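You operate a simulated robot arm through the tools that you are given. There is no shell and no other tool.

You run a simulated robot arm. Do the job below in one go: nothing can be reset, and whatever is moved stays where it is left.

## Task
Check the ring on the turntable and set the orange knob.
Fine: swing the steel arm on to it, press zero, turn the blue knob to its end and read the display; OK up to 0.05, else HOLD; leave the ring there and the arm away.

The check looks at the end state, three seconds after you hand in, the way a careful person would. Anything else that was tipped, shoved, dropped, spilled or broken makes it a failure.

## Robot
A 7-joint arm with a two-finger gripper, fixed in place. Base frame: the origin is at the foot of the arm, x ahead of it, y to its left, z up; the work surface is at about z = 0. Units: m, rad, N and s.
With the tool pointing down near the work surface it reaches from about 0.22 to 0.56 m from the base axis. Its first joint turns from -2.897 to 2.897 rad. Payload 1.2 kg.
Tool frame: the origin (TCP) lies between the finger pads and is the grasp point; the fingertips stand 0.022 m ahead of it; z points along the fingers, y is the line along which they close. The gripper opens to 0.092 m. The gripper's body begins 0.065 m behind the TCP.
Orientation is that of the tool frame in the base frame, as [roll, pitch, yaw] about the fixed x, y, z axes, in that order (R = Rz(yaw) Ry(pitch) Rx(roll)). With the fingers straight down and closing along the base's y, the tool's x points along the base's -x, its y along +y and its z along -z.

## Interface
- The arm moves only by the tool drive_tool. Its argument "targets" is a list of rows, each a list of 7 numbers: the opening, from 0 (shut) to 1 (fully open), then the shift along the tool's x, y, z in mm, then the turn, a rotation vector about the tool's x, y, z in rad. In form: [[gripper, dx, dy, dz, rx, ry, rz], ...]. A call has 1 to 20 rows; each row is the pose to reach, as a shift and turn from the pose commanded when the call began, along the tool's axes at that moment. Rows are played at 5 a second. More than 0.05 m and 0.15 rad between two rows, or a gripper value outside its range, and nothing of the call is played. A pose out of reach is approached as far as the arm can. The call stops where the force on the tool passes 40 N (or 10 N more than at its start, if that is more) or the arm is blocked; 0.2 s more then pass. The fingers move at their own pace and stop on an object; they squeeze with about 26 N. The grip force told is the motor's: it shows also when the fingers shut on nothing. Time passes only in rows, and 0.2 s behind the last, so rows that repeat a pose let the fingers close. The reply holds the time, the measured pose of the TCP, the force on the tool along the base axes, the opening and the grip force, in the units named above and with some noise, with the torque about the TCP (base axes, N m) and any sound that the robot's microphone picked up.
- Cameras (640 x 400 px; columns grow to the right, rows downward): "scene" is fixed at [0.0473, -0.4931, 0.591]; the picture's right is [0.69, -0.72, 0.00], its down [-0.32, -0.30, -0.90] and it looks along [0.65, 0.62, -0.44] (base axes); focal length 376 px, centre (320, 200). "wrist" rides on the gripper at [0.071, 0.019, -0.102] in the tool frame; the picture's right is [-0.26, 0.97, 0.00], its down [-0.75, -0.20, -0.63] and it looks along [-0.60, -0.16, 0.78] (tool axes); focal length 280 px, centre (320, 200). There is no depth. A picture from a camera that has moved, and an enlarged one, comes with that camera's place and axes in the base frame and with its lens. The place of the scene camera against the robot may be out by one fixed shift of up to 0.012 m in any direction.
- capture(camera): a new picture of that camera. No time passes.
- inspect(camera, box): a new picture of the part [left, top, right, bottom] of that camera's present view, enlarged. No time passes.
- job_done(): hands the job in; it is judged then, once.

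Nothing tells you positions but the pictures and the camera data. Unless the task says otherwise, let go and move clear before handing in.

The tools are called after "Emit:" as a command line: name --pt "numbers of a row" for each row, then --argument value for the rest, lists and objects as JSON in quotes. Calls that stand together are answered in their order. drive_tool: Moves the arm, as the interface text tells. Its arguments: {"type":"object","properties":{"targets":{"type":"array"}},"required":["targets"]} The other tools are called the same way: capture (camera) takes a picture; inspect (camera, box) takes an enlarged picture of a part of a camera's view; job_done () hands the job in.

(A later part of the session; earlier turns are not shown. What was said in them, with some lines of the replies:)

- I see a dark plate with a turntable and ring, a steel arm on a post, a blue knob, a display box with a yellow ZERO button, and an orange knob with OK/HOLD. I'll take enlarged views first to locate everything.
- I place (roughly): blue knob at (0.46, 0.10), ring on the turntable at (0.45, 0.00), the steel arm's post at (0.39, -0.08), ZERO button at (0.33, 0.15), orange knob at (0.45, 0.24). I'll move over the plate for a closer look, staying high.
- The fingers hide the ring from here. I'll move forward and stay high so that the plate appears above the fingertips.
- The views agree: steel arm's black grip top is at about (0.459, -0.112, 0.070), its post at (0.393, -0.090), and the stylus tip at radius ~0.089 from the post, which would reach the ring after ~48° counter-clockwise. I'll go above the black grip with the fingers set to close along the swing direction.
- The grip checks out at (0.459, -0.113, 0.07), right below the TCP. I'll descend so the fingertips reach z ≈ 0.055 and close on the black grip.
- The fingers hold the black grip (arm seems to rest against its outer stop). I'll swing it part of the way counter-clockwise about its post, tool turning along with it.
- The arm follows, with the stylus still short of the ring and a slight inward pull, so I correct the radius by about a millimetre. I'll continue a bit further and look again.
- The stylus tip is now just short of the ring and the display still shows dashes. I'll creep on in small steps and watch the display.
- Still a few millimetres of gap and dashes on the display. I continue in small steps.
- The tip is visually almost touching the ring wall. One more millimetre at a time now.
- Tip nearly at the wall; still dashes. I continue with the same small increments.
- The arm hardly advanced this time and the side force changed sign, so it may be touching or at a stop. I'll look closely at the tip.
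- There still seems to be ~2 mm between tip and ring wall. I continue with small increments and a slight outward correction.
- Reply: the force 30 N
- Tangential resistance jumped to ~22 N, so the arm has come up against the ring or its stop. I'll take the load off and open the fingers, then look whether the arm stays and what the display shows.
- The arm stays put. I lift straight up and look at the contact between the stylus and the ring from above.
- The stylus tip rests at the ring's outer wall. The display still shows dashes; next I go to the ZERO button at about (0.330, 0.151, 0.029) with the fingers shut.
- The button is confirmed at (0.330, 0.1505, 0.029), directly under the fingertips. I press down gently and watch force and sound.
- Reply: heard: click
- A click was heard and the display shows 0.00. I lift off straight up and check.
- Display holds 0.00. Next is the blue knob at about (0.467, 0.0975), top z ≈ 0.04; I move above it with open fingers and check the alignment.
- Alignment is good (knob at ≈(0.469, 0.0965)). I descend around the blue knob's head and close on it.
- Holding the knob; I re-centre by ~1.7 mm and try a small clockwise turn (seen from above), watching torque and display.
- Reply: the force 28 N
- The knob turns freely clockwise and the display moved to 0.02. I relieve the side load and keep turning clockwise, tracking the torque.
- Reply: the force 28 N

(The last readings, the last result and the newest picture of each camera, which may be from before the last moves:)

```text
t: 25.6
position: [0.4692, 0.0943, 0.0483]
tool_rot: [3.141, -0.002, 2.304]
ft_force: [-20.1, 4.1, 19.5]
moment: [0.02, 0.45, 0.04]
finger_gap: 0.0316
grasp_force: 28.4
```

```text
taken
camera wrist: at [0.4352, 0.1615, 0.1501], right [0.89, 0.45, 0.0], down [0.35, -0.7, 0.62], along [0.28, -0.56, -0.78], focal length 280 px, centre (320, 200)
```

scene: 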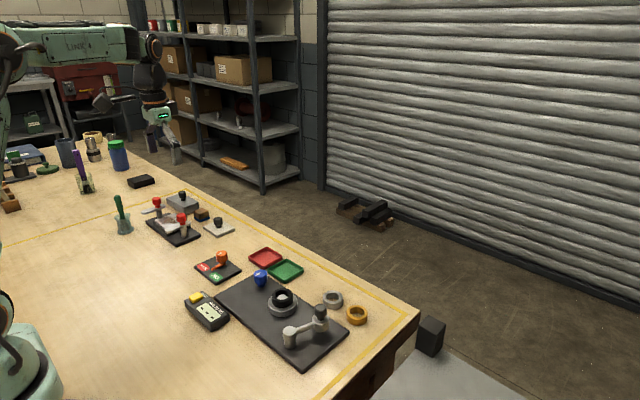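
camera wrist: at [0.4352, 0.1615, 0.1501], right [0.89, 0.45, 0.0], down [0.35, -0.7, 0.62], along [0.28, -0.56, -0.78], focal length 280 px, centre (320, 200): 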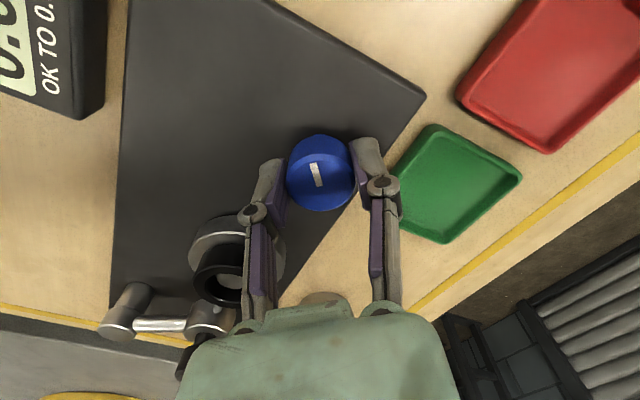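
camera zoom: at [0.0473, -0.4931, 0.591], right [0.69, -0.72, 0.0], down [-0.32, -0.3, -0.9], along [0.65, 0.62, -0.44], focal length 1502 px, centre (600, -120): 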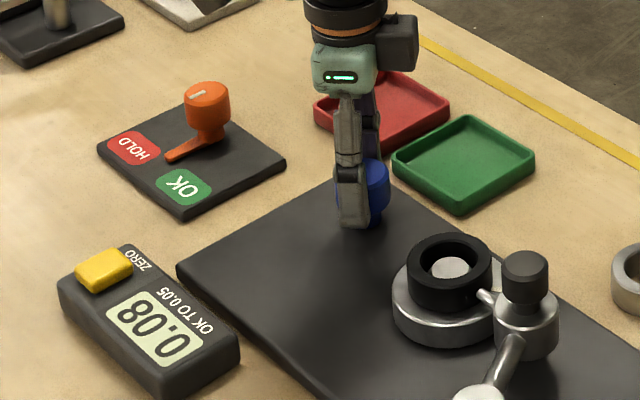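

Display reads 0.08 partway; I must continue to the end of travel. I re-centre slightly and keep turning clockwise.

Emit:
drive_tool --pt "0.2 1.4 -1.1 -1.3 0 0 0" --pt "0.2 1.4 -1.1 -1.3 0 0 0.12" --pt "0.2 1.4 -1.1 -1.3 0 0 0.24" --pt "0.2 1.4 -1.1 -1.3 0 0 0.36" --pt "0.2 1.4 -1.1 -1.3 0 0 0.48" --pt "0.2 1.4 -1.1 -1.3 0 0 0.6"

Emit:
inspect --camera "scene" --box '[180, 230, 320, 330]'

Emit:
capture --camera "wrist"

```text
t: 26.4
position: [0.4702, 0.0957, 0.0483]
tool_rot: [3.137, 0.001, 2.089]
ft_force: [3.4, 1.5, -4.1]
moment: [0.05, -0.02, 0.01]
finger_gap: 0.0319
grasp_force: 27.8
stopped in row 4: the force on the tool passed its limit at 41 N (the readings are from after the stop); the commanded pose is now the measured one
```

```text
4.00 times, centred on (250, 280) of scene
camera zoom: at [0.0473, -0.4931, 0.591], right [0.69, -0.72, 0.0], down [-0.32, -0.3, -0.9], along [0.65, 0.62, -0.44], focal length 1502 px, centre (600, -120)
```

zoom: 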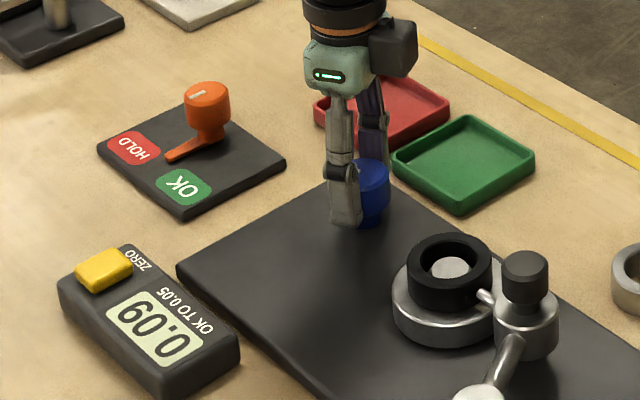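

```text
taken
camera wrist: at [0.4493, 0.1671, 0.1507], right [0.97, 0.25, 0.01], down [0.19, -0.76, 0.62], along [0.16, -0.6, -0.78], focal length 280 px, centre (320, 200)
```

wrist: 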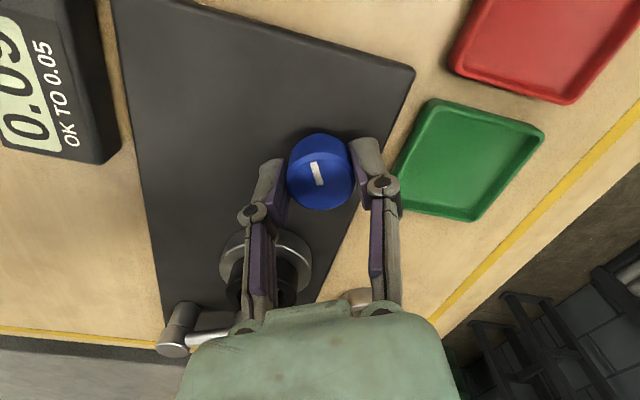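

The stop came from side load (my correction was too big), and the load is now relaxed; 0.09 on the display. I continue the turn purely about the present centre in small steps.

Emit:
drive_tool --pt "0.2 0 0 0 0 0 0.08" --pt "0.2 0 0 0 0 0 0.16" --pt "0.2 0 0 0 0 0 0.24" --pt "0.2 0 0 0 0 0 0.32"

Emit:
inspect --camera "scene" --box '[180, 230, 320, 330]'

Emit:
capture --camera "wrist"

```text
t: 27.4
position: [0.4695, 0.0952, 0.0496]
tool_rot: [3.136, -0.004, 1.767]
ft_force: [9.4, 8.5, -11.2]
moment: [-0.3, -0.31, -0.03]
finger_gap: 0.0317
grasp_force: 28.2
```

```text
4.00 times, centred on (250, 280) of scene
camera zoom: at [0.0473, -0.4931, 0.591], right [0.69, -0.72, 0.0], down [-0.32, -0.3, -0.9], along [0.65, 0.62, -0.44], focal length 1502 px, centre (600, -120)
```

zoom: 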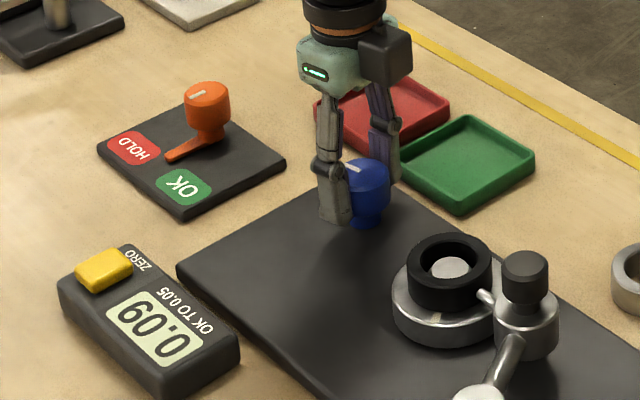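

```text
taken
camera wrist: at [0.4727, 0.1691, 0.151], right [1.0, -0.07, 0.01], down [-0.06, -0.78, 0.62], along [-0.04, -0.62, -0.78], focal length 280 px, centre (320, 200)
```

wrist: 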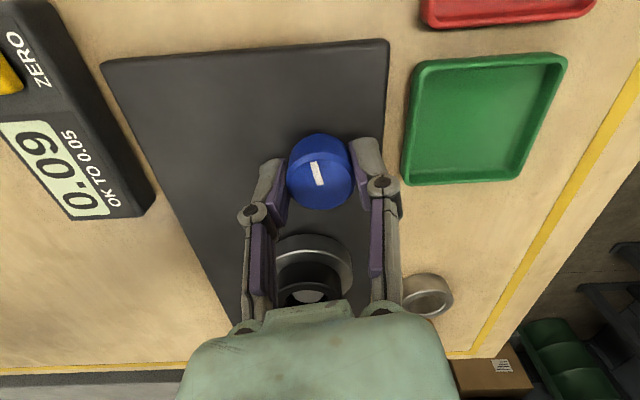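

Still turning freely (turntable mark moves round), display 0.09. I continue clockwise.

Emit:
drive_tool --pt "0.2 0 0 0.4 0 0 0.08" --pt "0.2 0 0 0.4 0 0 0.16" --pt "0.2 0 0 0.4 0 0 0.24" --pt "0.2 0 0 0.4 0 0 0.32" --pt "0.2 0 0 0.4 0 0 0.4"

Emit:
inspect --camera "scene" --box '[180, 230, 320, 330]'

Emit:
capture --camera "wrist"

```text
t: 28.6
position: [0.4702, 0.0954, 0.0492]
tool_rot: [3.136, -0.005, 1.367]
ft_force: [11.5, 11.9, -4.8]
moment: [0.31, -0.25, 0.01]
finger_gap: 0.0318
grasp_force: 27.9
```

```text
4.00 times, centred on (250, 280) of scene
camera zoom: at [0.0473, -0.4931, 0.591], right [0.69, -0.72, 0.0], down [-0.32, -0.3, -0.9], along [0.65, 0.62, -0.44], focal length 1502 px, centre (600, -120)
```

zoom: 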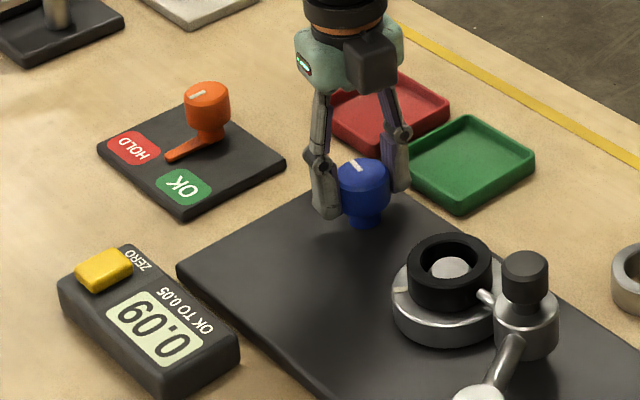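

```text
taken
camera wrist: at [0.5014, 0.1614, 0.1512], right [0.89, -0.45, 0.0], down [-0.36, -0.7, 0.62], along [-0.28, -0.55, -0.78], focal length 280 px, centre (320, 200)
```

wrist: 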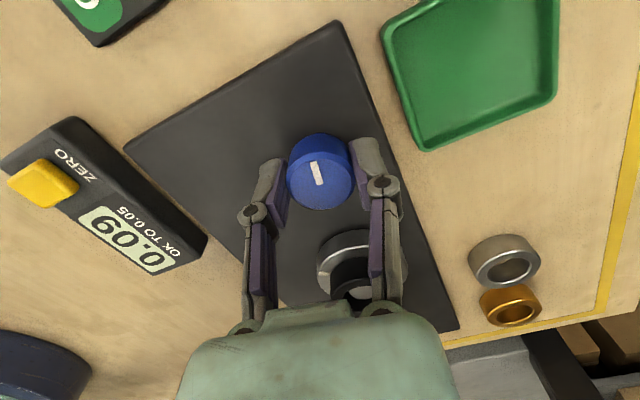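

Display stays at 0.09, still no end stop. Continuing clockwise with a small re-centring.

Emit:
drive_tool --pt "0.2 0.4 0.3 0.2 0 0 0.08" --pt "0.2 0.4 0.3 0.2 0 0 0.16" --pt "0.2 0.4 0.3 0.2 0 0 0.24" --pt "0.2 0.4 0.3 0.2 0 0 0.32" --pt "0.2 0.4 0.3 0.2 0 0 0.4"

Emit:
inspect --camera "scene" --box '[180, 230, 320, 330]'

Emit:
capture --camera "wrist"

```text
t: 29.8
position: [0.4706, 0.0959, 0.0491]
tool_rot: [3.136, -0.007, 0.966]
ft_force: [13.9, 5.3, -3.2]
moment: [0.02, -0.29, 0.33]
finger_gap: 0.0318
grasp_force: 27.8
```

```text
4.00 times, centred on (250, 280) of scene
camera zoom: at [0.0473, -0.4931, 0.591], right [0.69, -0.72, 0.0], down [-0.32, -0.3, -0.9], along [0.65, 0.62, -0.44], focal length 1502 px, centre (600, -120)
```

zoom: 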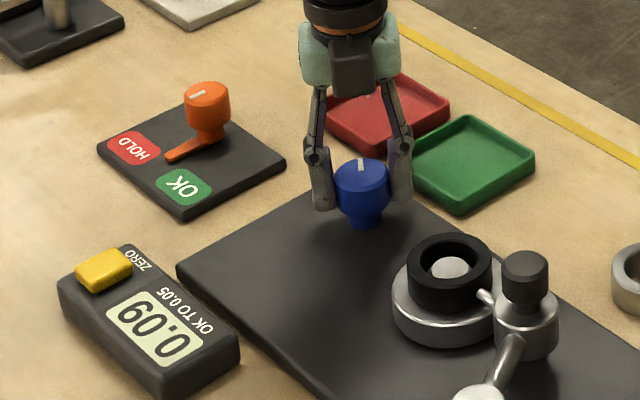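

```text
taken
camera wrist: at [0.5244, 0.1431, 0.1513], right [0.65, -0.76, 0.0], down [-0.6, -0.51, 0.62], along [-0.47, -0.4, -0.79], focal length 280 px, centre (320, 200)
```

wrist: 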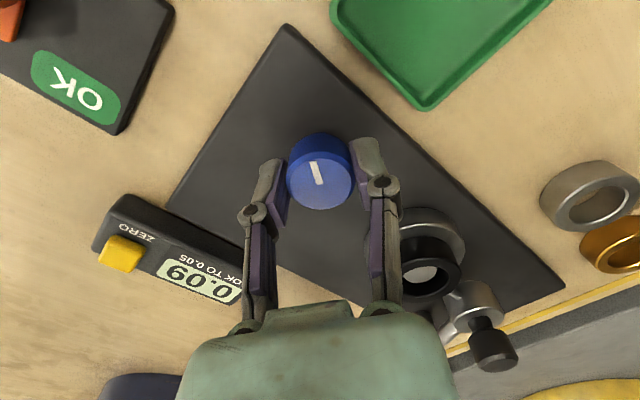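

A torque of 0.33 N·m has appeared — possibly the end stop. I turn a little further to see whether the knob still follows.

Emit:
drive_tool --pt "0.2 0 0 0 0 0 0.05" --pt "0.2 0 0 0 0 0 0.1" --pt "0.2 0 0 0 0 0 0.15"

Emit:
inspect --camera "scene" --box '[180, 230, 320, 330]'

Emit:
inspect --camera "wrist" --box '[150, 100, 470, 320]'

```text
t: 30.6
position: [0.4698, 0.0964, 0.0483]
tool_rot: [3.139, -0.006, 0.817]
ft_force: [8.3, -4.4, 8.0]
moment: [-0.27, -0.14, 0.26]
finger_gap: 0.0316
grasp_force: 28.1
```

```text
4.00 times, centred on (250, 280) of scene
camera zoom: at [0.0473, -0.4931, 0.591], right [0.69, -0.72, 0.0], down [-0.32, -0.3, -0.9], along [0.65, 0.62, -0.44], focal length 1502 px, centre (600, -120)
```

zoom: 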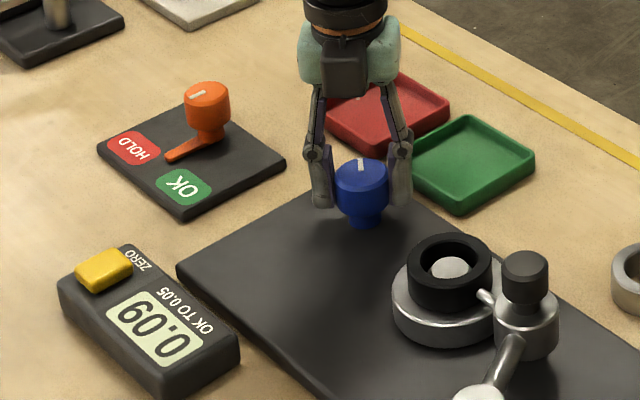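

```text
1.82 times, centred on (310, 210) of wrist
camera zoom: at [0.5306, 0.1338, 0.151], right [0.52, -0.85, 0.0], down [-0.67, -0.41, 0.62], along [-0.53, -0.33, -0.78], focal length 510 px, centre (338, 182)
```

zoom: 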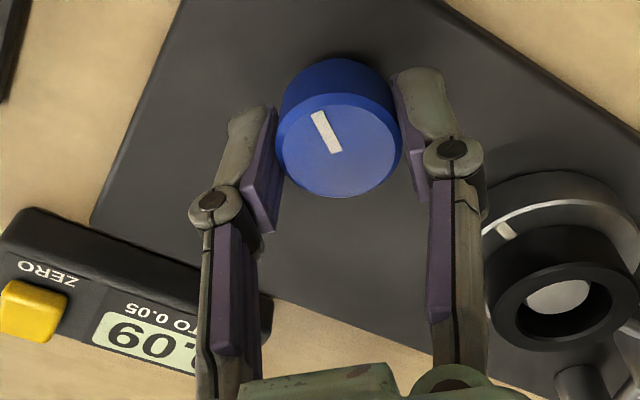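

The mark seems not to have moved in the last step while the fingers slipped around the knob, i.e. end stop. I'll verify with a close view before and after one more small turn.

Emit:
inspect --camera "scene" --box '[250, 260, 290, 290]'

Emit:
drive_tool --pt "0.2 0 0 0 0 0 0.06" --pt "0.2 0 0 0 0 0 0.12" --pt "0.2 0 0 0 0 0 0.18"

Emit:
inspect --camera "scene" --box '[250, 260, 290, 290]'

Emit:
inspect --camera "scene" --box '[180, 250, 320, 350]'

Emit:
inspect --camera "wrist" --box '[150, 100, 470, 320]'

```text
13.33 times, centred on (270, 275) of scene
camera zoom: at [0.0473, -0.4931, 0.591], right [0.69, -0.72, 0.0], down [-0.32, -0.3, -0.9], along [0.65, 0.62, -0.44], focal length 5008 px, centre (987, -800)
```

zoom: 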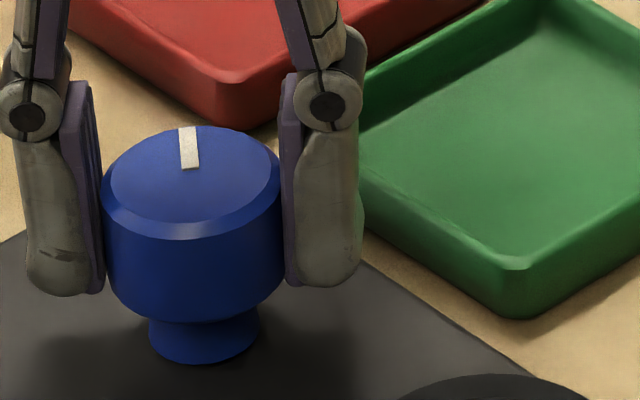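

```text
t: 31.4
position: [0.4695, 0.0954, 0.048]
tool_rot: [3.137, -0.007, 0.636]
ft_force: [16.0, -8.1, 2.2]
moment: [-0.18, -0.28, 0.41]
finger_gap: 0.0317
grasp_force: 28.0
```

```text
13.33 times, centred on (270, 275) of scene
camera zoom: at [0.0473, -0.4931, 0.591], right [0.69, -0.72, 0.0], down [-0.32, -0.3, -0.9], along [0.65, 0.62, -0.44], focal length 5008 px, centre (987, -800)
```

zoom: 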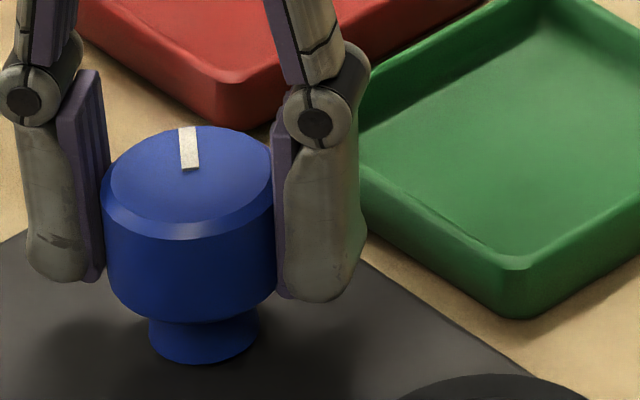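

```text
4.00 times, centred on (250, 300) of scene
camera zoom: at [0.0473, -0.4931, 0.591], right [0.69, -0.72, 0.0], down [-0.32, -0.3, -0.9], along [0.65, 0.62, -0.44], focal length 1502 px, centre (600, -200)
```

zoom: 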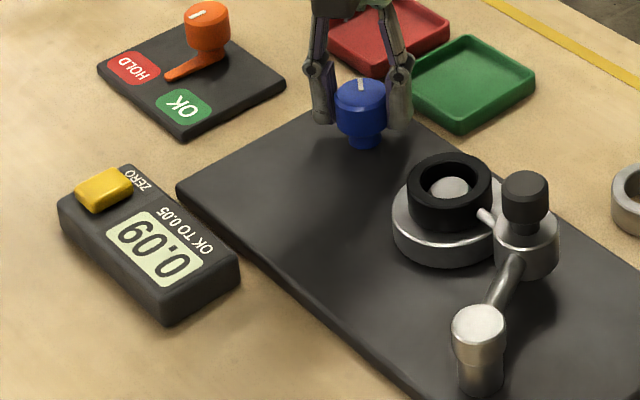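

```text
1.82 times, centred on (310, 210) of wrist
camera zoom: at [0.5366, 0.122, 0.1507], right [0.36, -0.93, 0.0], down [-0.73, -0.28, 0.62], along [-0.58, -0.22, -0.79], focal length 510 px, centre (338, 182)
```

zoom: 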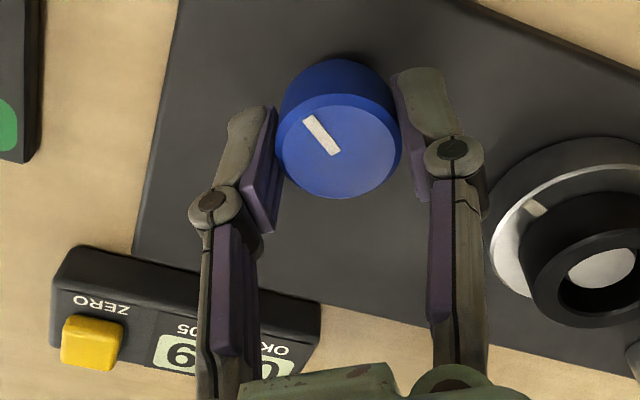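

End stop confirmed: the knob no longer moves and the display reads 0.09 with 0.05 the limit, so the verdict is HOLD. I release the knob and lift straight up.

Emit:
drive_tool --pt "0.4 0 0 0 0 0 0" --pt "0.65 0 0 0 0 0 0" --pt "0.65 0 0 0 0 0 0" --pt "0.65 0 0 -40 0 0 0" --pt "0.65 0 0 -85 0 0 0" --pt "0.65 0 0 -130 0 0 0" --pt "0.65 0 0 -130 0 0 0"

Emit:
inspect --camera "scene" --box '[180, 250, 320, 350]'

Emit:
capture --camera "wrist"

```text
t: 33.0
position: [0.4694, 0.0983, 0.179]
tool_rot: [-3.141, -0.008, 0.639]
ft_force: [-0.1, -0.1, 0.2]
moment: [0.01, 0.02, 0.02]
finger_gap: 0.0596
grasp_force: 0.1
```

```text
4.00 times, centred on (250, 300) of scene
camera zoom: at [0.0473, -0.4931, 0.591], right [0.69, -0.72, 0.0], down [-0.32, -0.3, -0.9], along [0.65, 0.62, -0.44], focal length 1502 px, centre (600, -200)
```

zoom: 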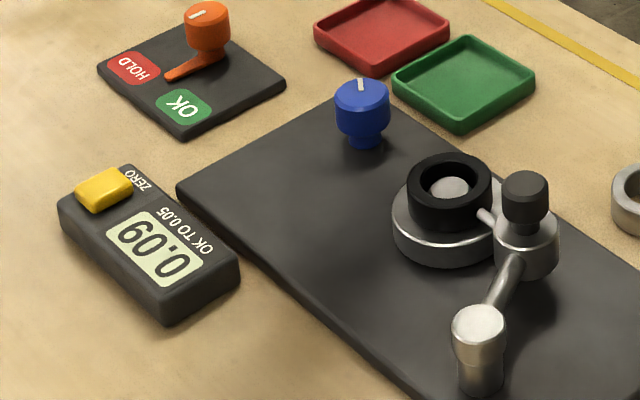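

```text
taken
camera wrist: at [0.536, 0.1246, 0.2816], right [0.36, -0.93, 0.0], down [-0.73, -0.29, 0.62], along [-0.58, -0.23, -0.78], focal length 280 px, centre (320, 200)
```

wrist: 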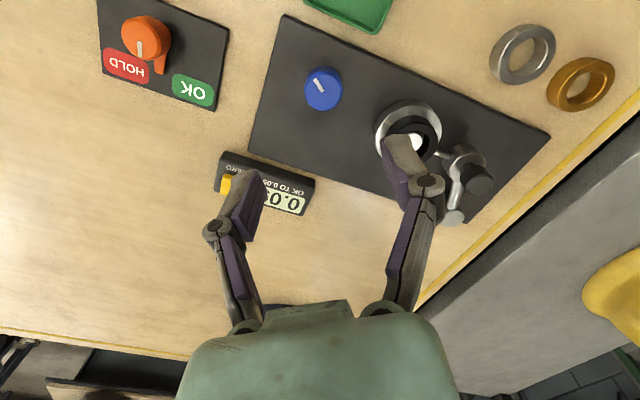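

The reading is 0.09 after release. Now I rotate the wrist back and move above the steel arm's black grip at about (0.456, -0.059) to swing it away.

Emit:
drive_tool --pt "0.65 -5.2 5.9 0 0 0 -0.145" --pt "0.65 -10.4 11.8 0 0 0 -0.29" --pt "0.65 -15.6 17.8 0 0 0 -0.435" --pt "0.65 -20.8 23.7 0 0 0 -0.58" --pt "0.65 -26 29.6 0 0 0 -0.725" --pt "0.65 -31.2 35.5 0 0 0 -0.87" --pt "0.65 -36.4 41.4 0 0 0 -1.015" --pt "0.65 -41.6 47.4 0 0 0 -1.16" --pt "0.65 -46.8 53.3 0 0 0 -1.305" --pt "0.65 -52 59.2 0 0 0 -1.45" --pt "0.65 -57.2 65.1 0 0 0 -1.595" --pt "0.65 -62.4 71 0 0 0 -1.74" --pt "0.65 -67.6 77 0 0 0 -1.885" --pt "0.65 -72.8 82.9 0 0 0 -2.03" --pt "0.65 -78 88.8 0 0 0 -2.175" --pt "0.65 -83.2 94.7 0 0 0 -2.32" --pt "0.65 -88.4 100.6 0 0 0 -2.465" --pt "0.65 -93.6 106.6 0 0 0 -2.61" --pt "0.65 -98.8 112.5 0 0 0 -2.755" --pt "0.65 -104 118.4 0 0 0 -2.9"

Emit:
capture --camera "wrist"

```text
t: 37.2
position: [0.4562, -0.0595, 0.1777]
tool_rot: [3.141, 0.006, -2.742]
ft_force: [0.0, 0.5, 0.0]
moment: [0.0, 0.02, 0.01]
finger_gap: 0.0601
grasp_force: 0.0
```

```text
taken
camera wrist: at [0.3808, -0.0705, 0.2794], right [-0.13, 0.99, 0.0], down [0.77, 0.1, 0.63], along [0.62, 0.09, -0.78], focal length 280 px, centre (320, 200)
```

wrist: 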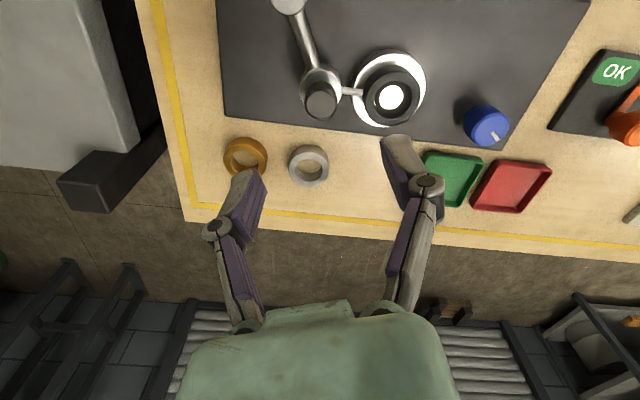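

The black grip is below the TCP. I descend, close on it and then swing the arm back clockwise in the same way.

Emit:
drive_tool --pt "0.5 0 0 40 0 0 0" --pt "0.5 0 0 75 0 0 0" --pt "0.5 0 0 92 0 0 0" --pt "0.5 0 0 99 0 0 0" --pt "0.5 0 0 99 0 0 0" --pt "0.3 0 0 99 0 0 0" --pt "0.15 0 0 99 0 0 0" --pt "0.15 0 0 99 0 0 0"

Emit:
inspect --camera "scene" --box '[180, 250, 320, 350]'

Emit:
capture --camera "wrist"

```text
t: 39.0
position: [0.4566, -0.0607, 0.0785]
tool_rot: [-3.14, 0.007, -2.744]
ft_force: [1.6, -0.9, -2.4]
moment: [0.02, -0.09, 0.09]
finger_gap: 0.0227
grasp_force: 27.7
```

```text
4.00 times, centred on (250, 300) of scene
camera zoom: at [0.0473, -0.4931, 0.591], right [0.69, -0.72, 0.0], down [-0.32, -0.3, -0.9], along [0.65, 0.62, -0.44], focal length 1502 px, centre (600, -200)
```

zoom: 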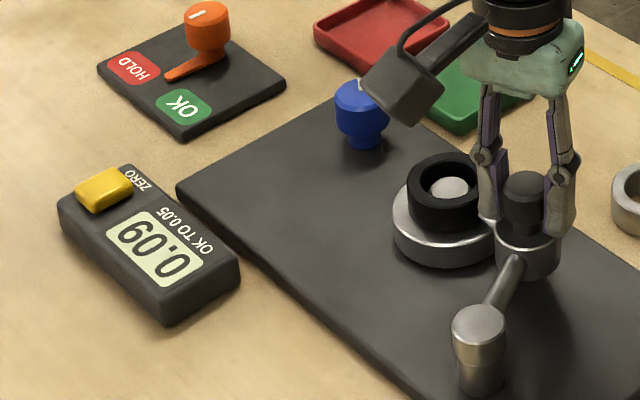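

```text
taken
camera wrist: at [0.3811, -0.0699, 0.1798], right [-0.13, 0.99, 0.0], down [0.77, 0.1, 0.63], along [0.62, 0.08, -0.78], focal length 280 px, centre (320, 200)
```

wrist: 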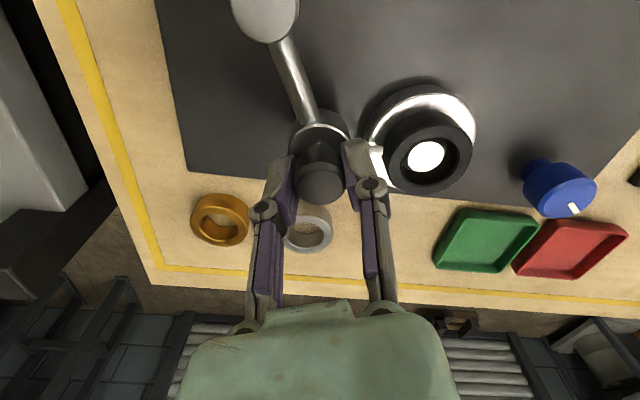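

Gripped with almost no load. I swing the steel arm clockwise about its post (0.3935, -0.0904) back to its original rest.

Emit:
drive_tool --pt "0.15 0 -3.5 0 0 0 0.05" --pt "0.15 0.05 -7 0 0 0 0.1" --pt "0.15 0.8 -13.9 0 0 0 0.2" --pt "0.15 2.2 -20.7 0 0 0 0.3" --pt "0.15 4.3 -27.35 0 0 0 0.4" --pt "0.15 7.1 -33.75 0 0 0 0.5" --pt "0.15 10.5 -39.8 0 0 0 0.6" --pt "0.15 14.5 -45.6 0 0 0 0.7" --pt "0.15 15.9 -47.3 0 0 0 0.73" --pt "0.15 15.9 -47.3 0 0 0 0.73"

Emit:
inspect --camera "scene" --box '[180, 240, 360, 370]'

Emit:
capture --camera "wrist"

```text
t: 41.2
position: [0.4598, -0.1114, 0.0782]
tool_rot: [3.135, 0.005, 2.808]
ft_force: [-13.8, 4.2, 4.6]
moment: [0.17, 0.5, -0.09]
finger_gap: 0.0229
grasp_force: 28.5
```

```text
3.08 times, centred on (270, 305) of scene
camera zoom: at [0.0473, -0.4931, 0.591], right [0.69, -0.72, 0.0], down [-0.32, -0.3, -0.9], along [0.65, 0.62, -0.44], focal length 1156 px, centre (474, -123)
```

zoom: 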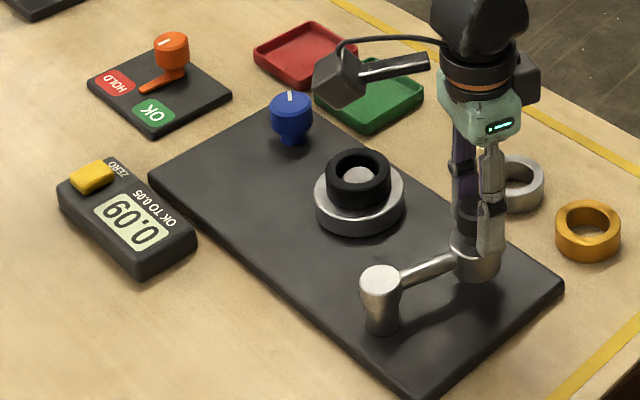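

```text
taken
camera wrist: at [0.3983, -0.0692, 0.1796], right [0.56, 0.83, 0.01], down [0.64, -0.44, 0.63], along [0.52, -0.35, -0.78], focal length 280 px, centre (320, 200)
```

wrist: 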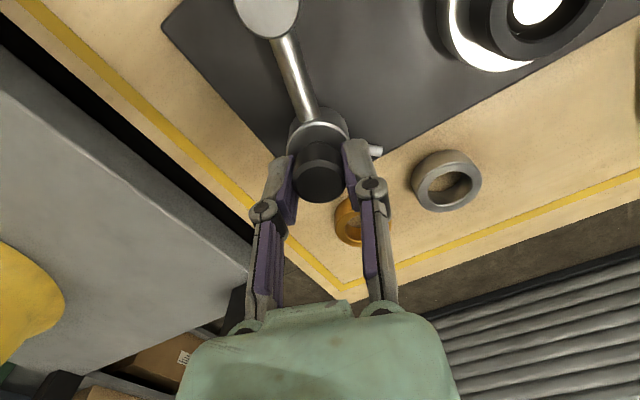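

The arm is back at its resting position and the display keeps 0.09. I release and lift clear.

Emit:
drive_tool --pt "0.3 0 0 0 0 0 0" --pt "0.5 0 0 0 0 0 0" --pt "0.5 0 0 0 0 0 0" --pt "0.5 0 0 -40 0 0 0" --pt "0.5 0 0 -80 0 0 -0.1" --pt "0.5 0 0 -120 0 0 -0.22" --pt "0.5 0 0 -120 0 0 -0.33" --pt "0.5 0 0 -120 0 0 -0.33"

Emit:
inspect --camera "scene" --box '[180, 240, 360, 370]'

Emit:
inspect --camera "scene" --box '[190, 240, 250, 290]'

```text
t: 43.0
position: [0.4595, -0.1125, 0.1964]
tool_rot: [3.138, 0.006, 3.14]
ft_force: [-0.6, -0.4, 0.3]
moment: [0.04, 0.04, -0.01]
finger_gap: 0.0462
grasp_force: 0.1
```

```text
3.08 times, centred on (270, 305) of scene
camera zoom: at [0.0473, -0.4931, 0.591], right [0.69, -0.72, 0.0], down [-0.32, -0.3, -0.9], along [0.65, 0.62, -0.44], focal length 1156 px, centre (474, -123)
```

zoom: 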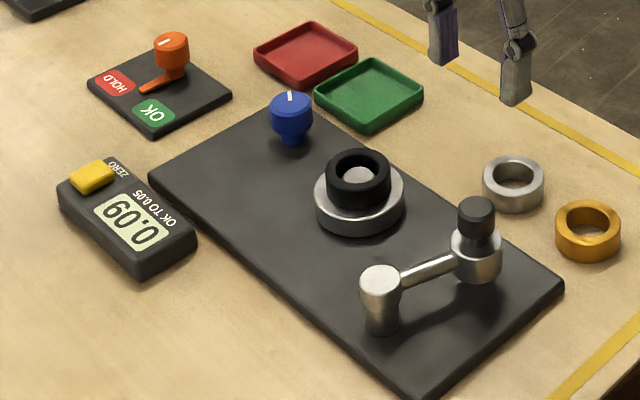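

```text
8.00 times, centred on (220, 265) of scene
camera zoom: at [0.0473, -0.4931, 0.591], right [0.69, -0.72, 0.0], down [-0.32, -0.3, -0.9], along [0.65, 0.62, -0.44], focal length 3004 px, centre (1120, -320)
```

zoom: 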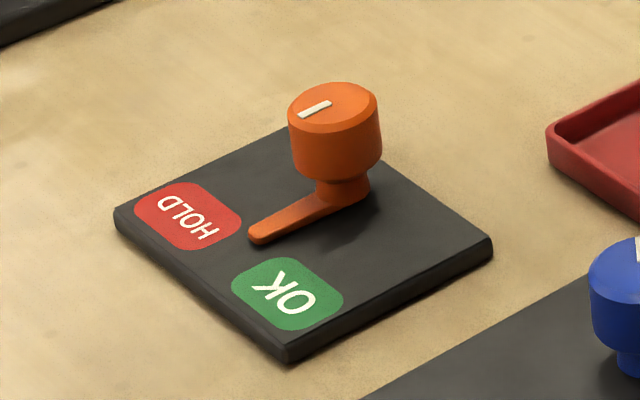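

Everything sits as it should; the arm is away. Now the orange knob at ≈(0.450, 0.237, top 0.04): the pointer stands between the labels and must turn about 37° clockwise (from above) to HOLD. I move above it.

Emit:
drive_tool --pt "0.6 1 43 0 0 0 0" --pt "0.65 2 87 0 0 0 0" --pt "0.65 4 131 0 0 0 0" --pt "0.65 5 175 0 0 0 0" --pt "0.65 6 219 0 0 0 0" --pt "0.65 7 263 10 0 0 0" --pt "0.65 8.5 307 30 0 0 0" --pt "0.65 9.5 349.5 40 0 0 0" --pt "0.65 9.5 349.5 76 0 0 0" --pt "0.65 9.5 349.5 76 0 0 0"

Emit:
capture --camera "wrist"

Emit:
inspect --camera "scene" --box '[160, 210, 300, 310]'

```text
t: 45.2
position: [0.4523, 0.2416, 0.1246]
tool_rot: [3.138, 0.006, 3.139]
ft_force: [-1.2, 0.0, 0.6]
moment: [-0.03, 0.03, 0.01]
finger_gap: 0.0598
grasp_force: 0.1
```

```text
taken
camera wrist: at [0.3798, 0.2609, 0.2256], right [0.27, 0.96, 0.0], down [0.75, -0.21, 0.63], along [0.61, -0.16, -0.78], focal length 280 px, centre (320, 200)
```

wrist: 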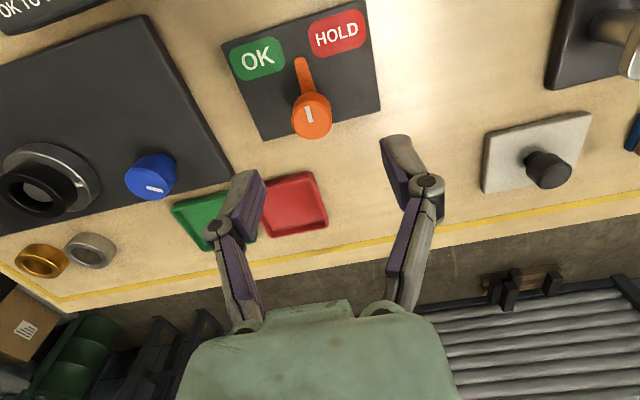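

```text
4.00 times, centred on (230, 260) of scene
camera zoom: at [0.0473, -0.4931, 0.591], right [0.69, -0.72, 0.0], down [-0.32, -0.3, -0.9], along [0.65, 0.62, -0.44], focal length 1502 px, centre (680, -40)
```

zoom: 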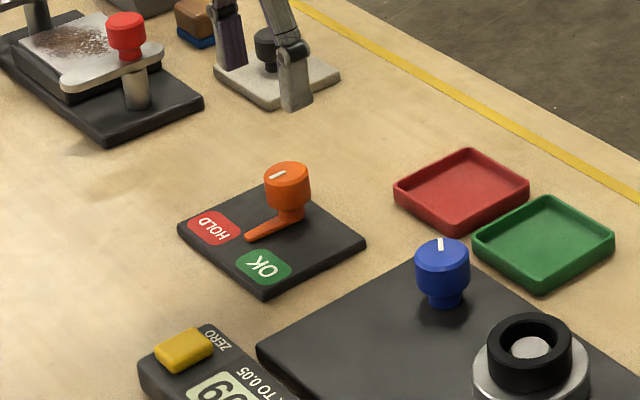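

The knob shows at ≈(0.452, 0.2365); I shift 5 mm right, descend around its head and close.

Emit:
drive_tool --pt "0.65 0.5 -5 25 0 0 0" --pt "0.65 0.5 -5 55 0 0 0" --pt "0.65 0.5 -5 70 0 0 0" --pt "0.65 0.5 -5 76 0 0 0" --pt "0.65 0.5 -5 76 0 0 0" --pt "0.4 0.5 -5 76 0 0 0" --pt "0.25 0.5 -5 76 0 0 0" --pt "0.2 0.5 -5 76 0 0 0"

Emit:
capture --camera "wrist"

Emit:
inspect --camera "scene" --box '[180, 240, 260, 300]'

```text
t: 47.0
position: [0.4519, 0.235, 0.048]
tool_rot: [3.135, 0.008, 3.14]
ft_force: [2.6, 8.2, 1.3]
moment: [0.13, 0.0, 0.02]
finger_gap: 0.0277
grasp_force: 27.7
```

```text
taken
camera wrist: at [0.3792, 0.2543, 0.1493], right [0.26, 0.96, 0.01], down [0.75, -0.21, 0.63], along [0.61, -0.16, -0.78], focal length 280 px, centre (320, 200)
```

wrist: 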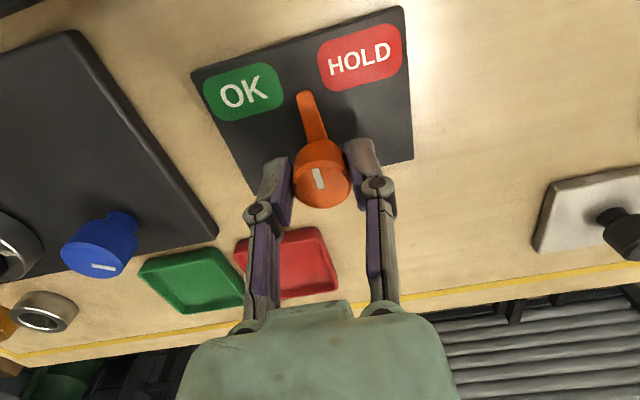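

```text
6.67 times, centred on (220, 270) of scene
camera zoom: at [0.0473, -0.4931, 0.591], right [0.69, -0.72, 0.0], down [-0.32, -0.3, -0.9], along [0.65, 0.62, -0.44], focal length 2504 px, centre (987, -267)
```

zoom: 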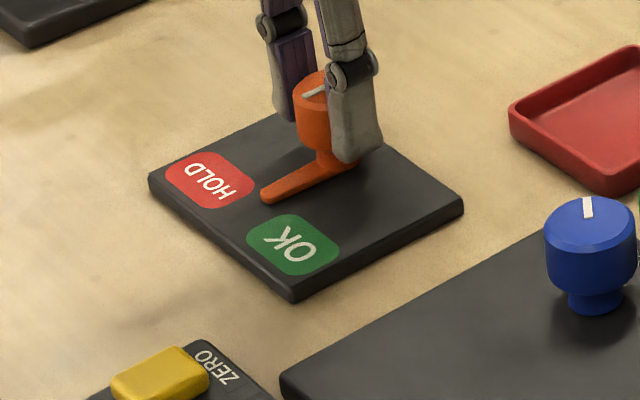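

Firm hold with little side load. I turn it clockwise by about 0.6 rad towards HOLD and look.

Emit:
drive_tool --pt "0.2 0 0 0 0 0 0.1" --pt "0.2 0 0 0 0 0 0.2" --pt "0.2 0 0 0 0 0 0.3" --pt "0.2 0 0 0 0 0 0.4" --pt "0.2 0 0 0 0 0 0.5" --pt "0.2 0 0 0 0 0 0.58"

Emit:
capture --camera "wrist"

Emit:
inspect --camera "scene" --box '[180, 240, 260, 300]'

```text
t: 48.4
position: [0.4519, 0.2377, 0.048]
tool_rot: [3.13, 0.004, 2.562]
ft_force: [18.2, 32.9, -10.3]
moment: [0.25, -0.67, 0.12]
finger_gap: 0.0278
grasp_force: 27.6
```

```text
taken
camera wrist: at [0.4013, 0.2908, 0.1497], right [0.75, 0.66, 0.01], down [0.51, -0.59, 0.62], along [0.42, -0.46, -0.78], focal length 280 px, centre (320, 200)
```

wrist: 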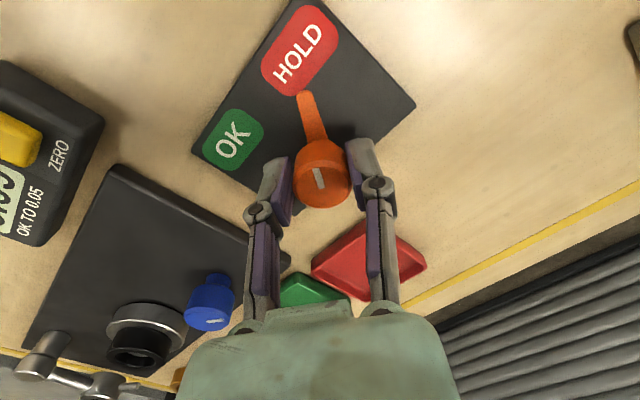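

```text
6.67 times, centred on (220, 270) of scene
camera zoom: at [0.0473, -0.4931, 0.591], right [0.69, -0.72, 0.0], down [-0.32, -0.3, -0.9], along [0.65, 0.62, -0.44], focal length 2504 px, centre (987, -267)
```

zoom: 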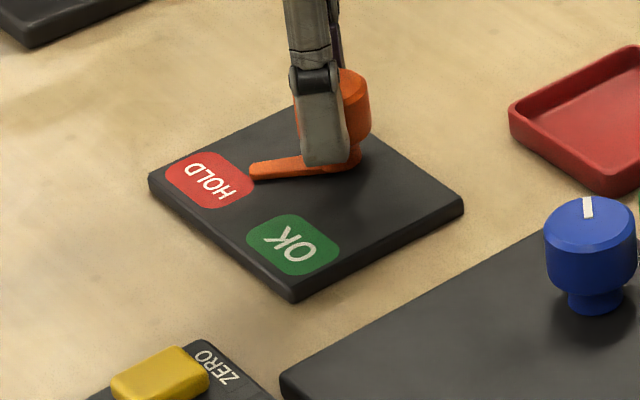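

The pointer now points at the HOLD label. I add a touch (0.04 rad), ease the side load, release and lift to check it.

Emit:
drive_tool --pt "0.2 0 0.8 0 0 0 0.02" --pt "0.2 0.3 1.2 0 0 0 0.04" --pt "0.2 0.3 1.2 0 0 0 0.04" --pt "0.4 0.3 1.2 0 0 0 0.04" --pt "0.65 0.3 1.2 0 0 0 0.04" --pt "0.65 0.3 1.2 0 0 0 0.04" --pt "0.65 0.3 1.2 -40 0 0 0.04" --pt "0.65 0.3 1.2 -85 0 0 0.04" --pt "0.65 0.3 1.2 -130 0 0 0.04" --pt "0.65 0.3 1.2 -130 0 0 0.04"

Emit:
capture --camera "wrist"

Emit:
inspect --camera "scene" --box '[180, 240, 260, 300]'

```text
t: 50.6
position: [0.4511, 0.2326, 0.1775]
tool_rot: [3.136, 0.005, 2.517]
ft_force: [0.6, 0.1, 0.0]
moment: [0.01, -0.02, -0.01]
finger_gap: 0.0597
grasp_force: 0.2
```

```text
taken
camera wrist: at [0.4029, 0.2893, 0.2797], right [0.78, 0.63, 0.01], down [0.49, -0.61, 0.63], along [0.4, -0.48, -0.78], focal length 280 px, centre (320, 200)
```

wrist: 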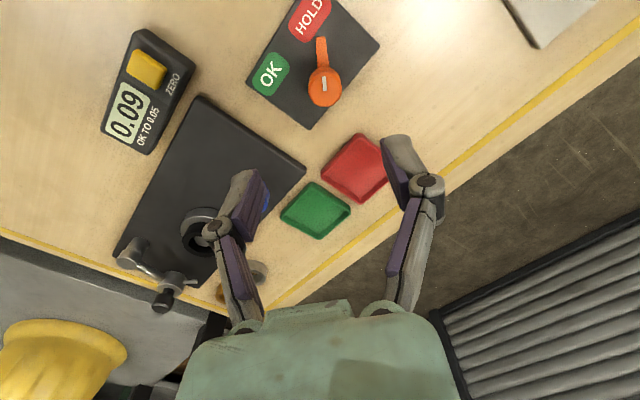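

```text
6.67 times, centred on (220, 270) of scene
camera zoom: at [0.0473, -0.4931, 0.591], right [0.69, -0.72, 0.0], down [-0.32, -0.3, -0.9], along [0.65, 0.62, -0.44], focal length 2504 px, centre (987, -267)
```

zoom: 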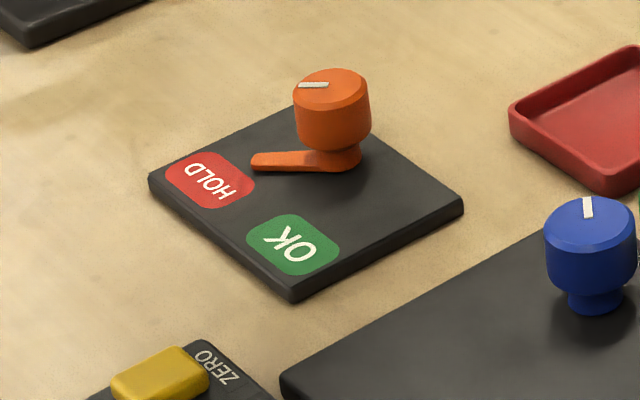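

Emit:
inspect --camera "wrist" --box '[240, 0, 400, 130]'

```text
3.08 times, centred on (320, 65) of wrist
camera zoom: at [0.4029, 0.2893, 0.2797], right [0.78, 0.63, 0.01], down [0.49, -0.61, 0.63], along [0.4, -0.48, -0.78], focal length 863 px, centre (320, 615)
```

zoom: 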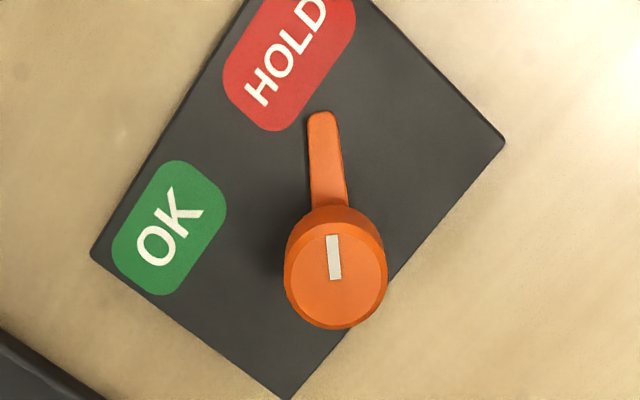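

The pointer is on HOLD's side but I want to compare it with the label's centre with the full label in view.

Emit:
drive_tool --pt "0.65 30 10 0 0 0 -0.13" --pt "0.65 60 20 0 0 0 -0.26" --pt "0.65 90 30 0 0 0 -0.39" --pt "0.65 90 30 0 0 0 -0.52" --pt "0.65 90 30 0 0 0 -0.62" --pt "0.65 90 30 0 0 0 -0.62"

Emit:
capture --camera "wrist"

```text
t: 52.0
position: [0.3955, 0.3106, 0.1765]
tool_rot: [3.137, 0.006, 3.141]
ft_force: [0.3, 0.0, -0.3]
moment: [-0.03, 0.0, -0.01]
finger_gap: 0.0599
grasp_force: 0.0
```

```text
taken
camera wrist: at [0.3236, 0.3302, 0.2784], right [0.26, 0.96, 0.0], down [0.75, -0.21, 0.63], along [0.61, -0.16, -0.78], focal length 280 px, centre (320, 200)
```

wrist: 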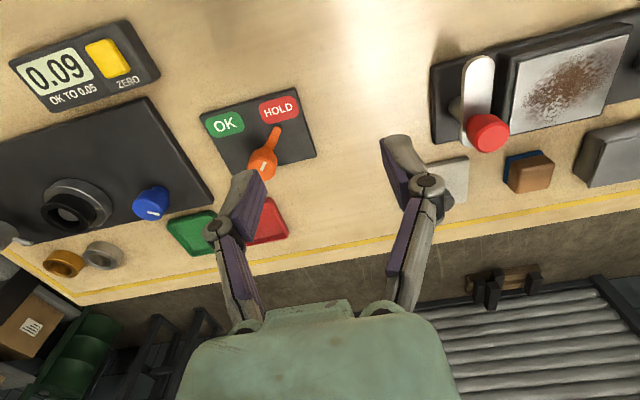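

Emit:
inspect --camera "wrist" --box '[190, 75, 330, 185]'

```text
3.64 times, centred on (260, 130) of wrist
camera zoom: at [0.3236, 0.3302, 0.2784], right [0.26, 0.96, 0.0], down [0.75, -0.21, 0.63], along [0.61, -0.16, -0.78], focal length 1020 px, centre (538, 454)
```

zoom: 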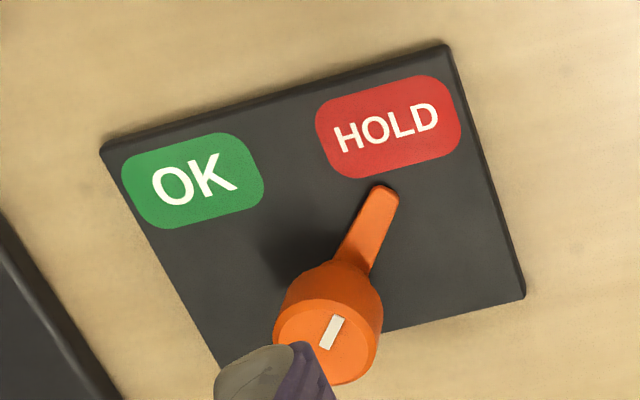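

The pointer is on HOLD (within about 5° of the label's centre direction, well inside the label). I'll back the gripper off upwards and check the whole scene once more.

Emit:
drive_tool --pt "0.65 10 0 -40 0 0 0" --pt "0.65 20 0 -80 0 0 0" --pt "0.65 30 0 -120 0 0 0" --pt "0.65 30 0 -120 0 0 0"

Emit:
capture --camera "scene"

Emit:
inspect --camera "scene" --box '[180, 240, 380, 380]'

```text
t: 53.0
position: [0.364, 0.311, 0.2984]
tool_rot: [3.138, 0.006, 3.136]
ft_force: [1.7, 0.4, 0.0]
moment: [0.03, 0.03, 0.0]
finger_gap: 0.0599
grasp_force: 0.2
```

```text
taken
```

scene: 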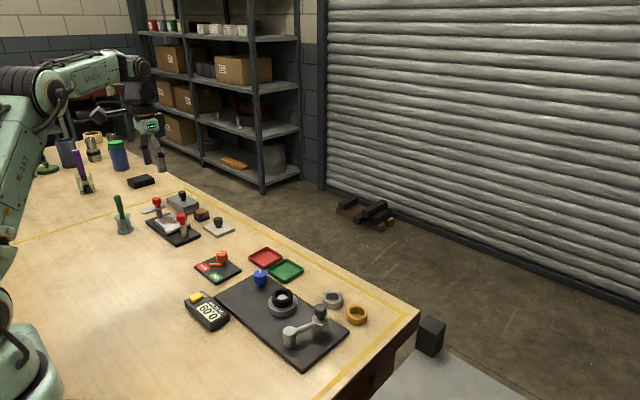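

```text
2.86 times, centred on (280, 310) of scene
camera zoom: at [0.0473, -0.4931, 0.591], right [0.69, -0.72, 0.0], down [-0.32, -0.3, -0.9], along [0.65, 0.62, -0.44], focal length 1073 px, centre (434, -114)
```

zoom: 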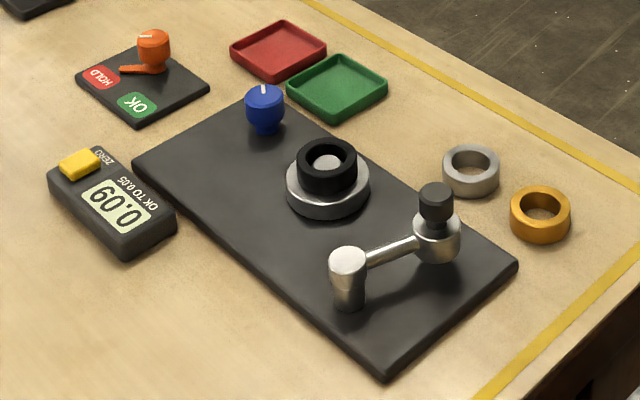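

All is in order. The ring is still on the turntable, the steel arm is back at rest, the blue knob is at its end, the display reads 0.09 (over 0.05), the orange pointer is on HOLD and the gripper is clear. I hand in the job.

Emit:
job_done

```text
The job is handed in.
```

The ring read 0.09 on the display, over the 0.05 limit, so I set the orange knob to HOLD and handed the job in.

- **Measurement:** I swung the steel arm on to the ring and pressed zero, and the display showed 0.00. I then turned the blue knob clockwise until it stopped. The display held 0.09 after I let go of the knob and after the arm was swung off.
- **Orange knob:** The pointer is about 5° past the centre of the HOLD label, well inside it.
- **End state:** The ring is still on the turntable and the steel arm is back at its original rest position. The gripper is open and clear. The last scene picture shows nothing else moved or tipped.
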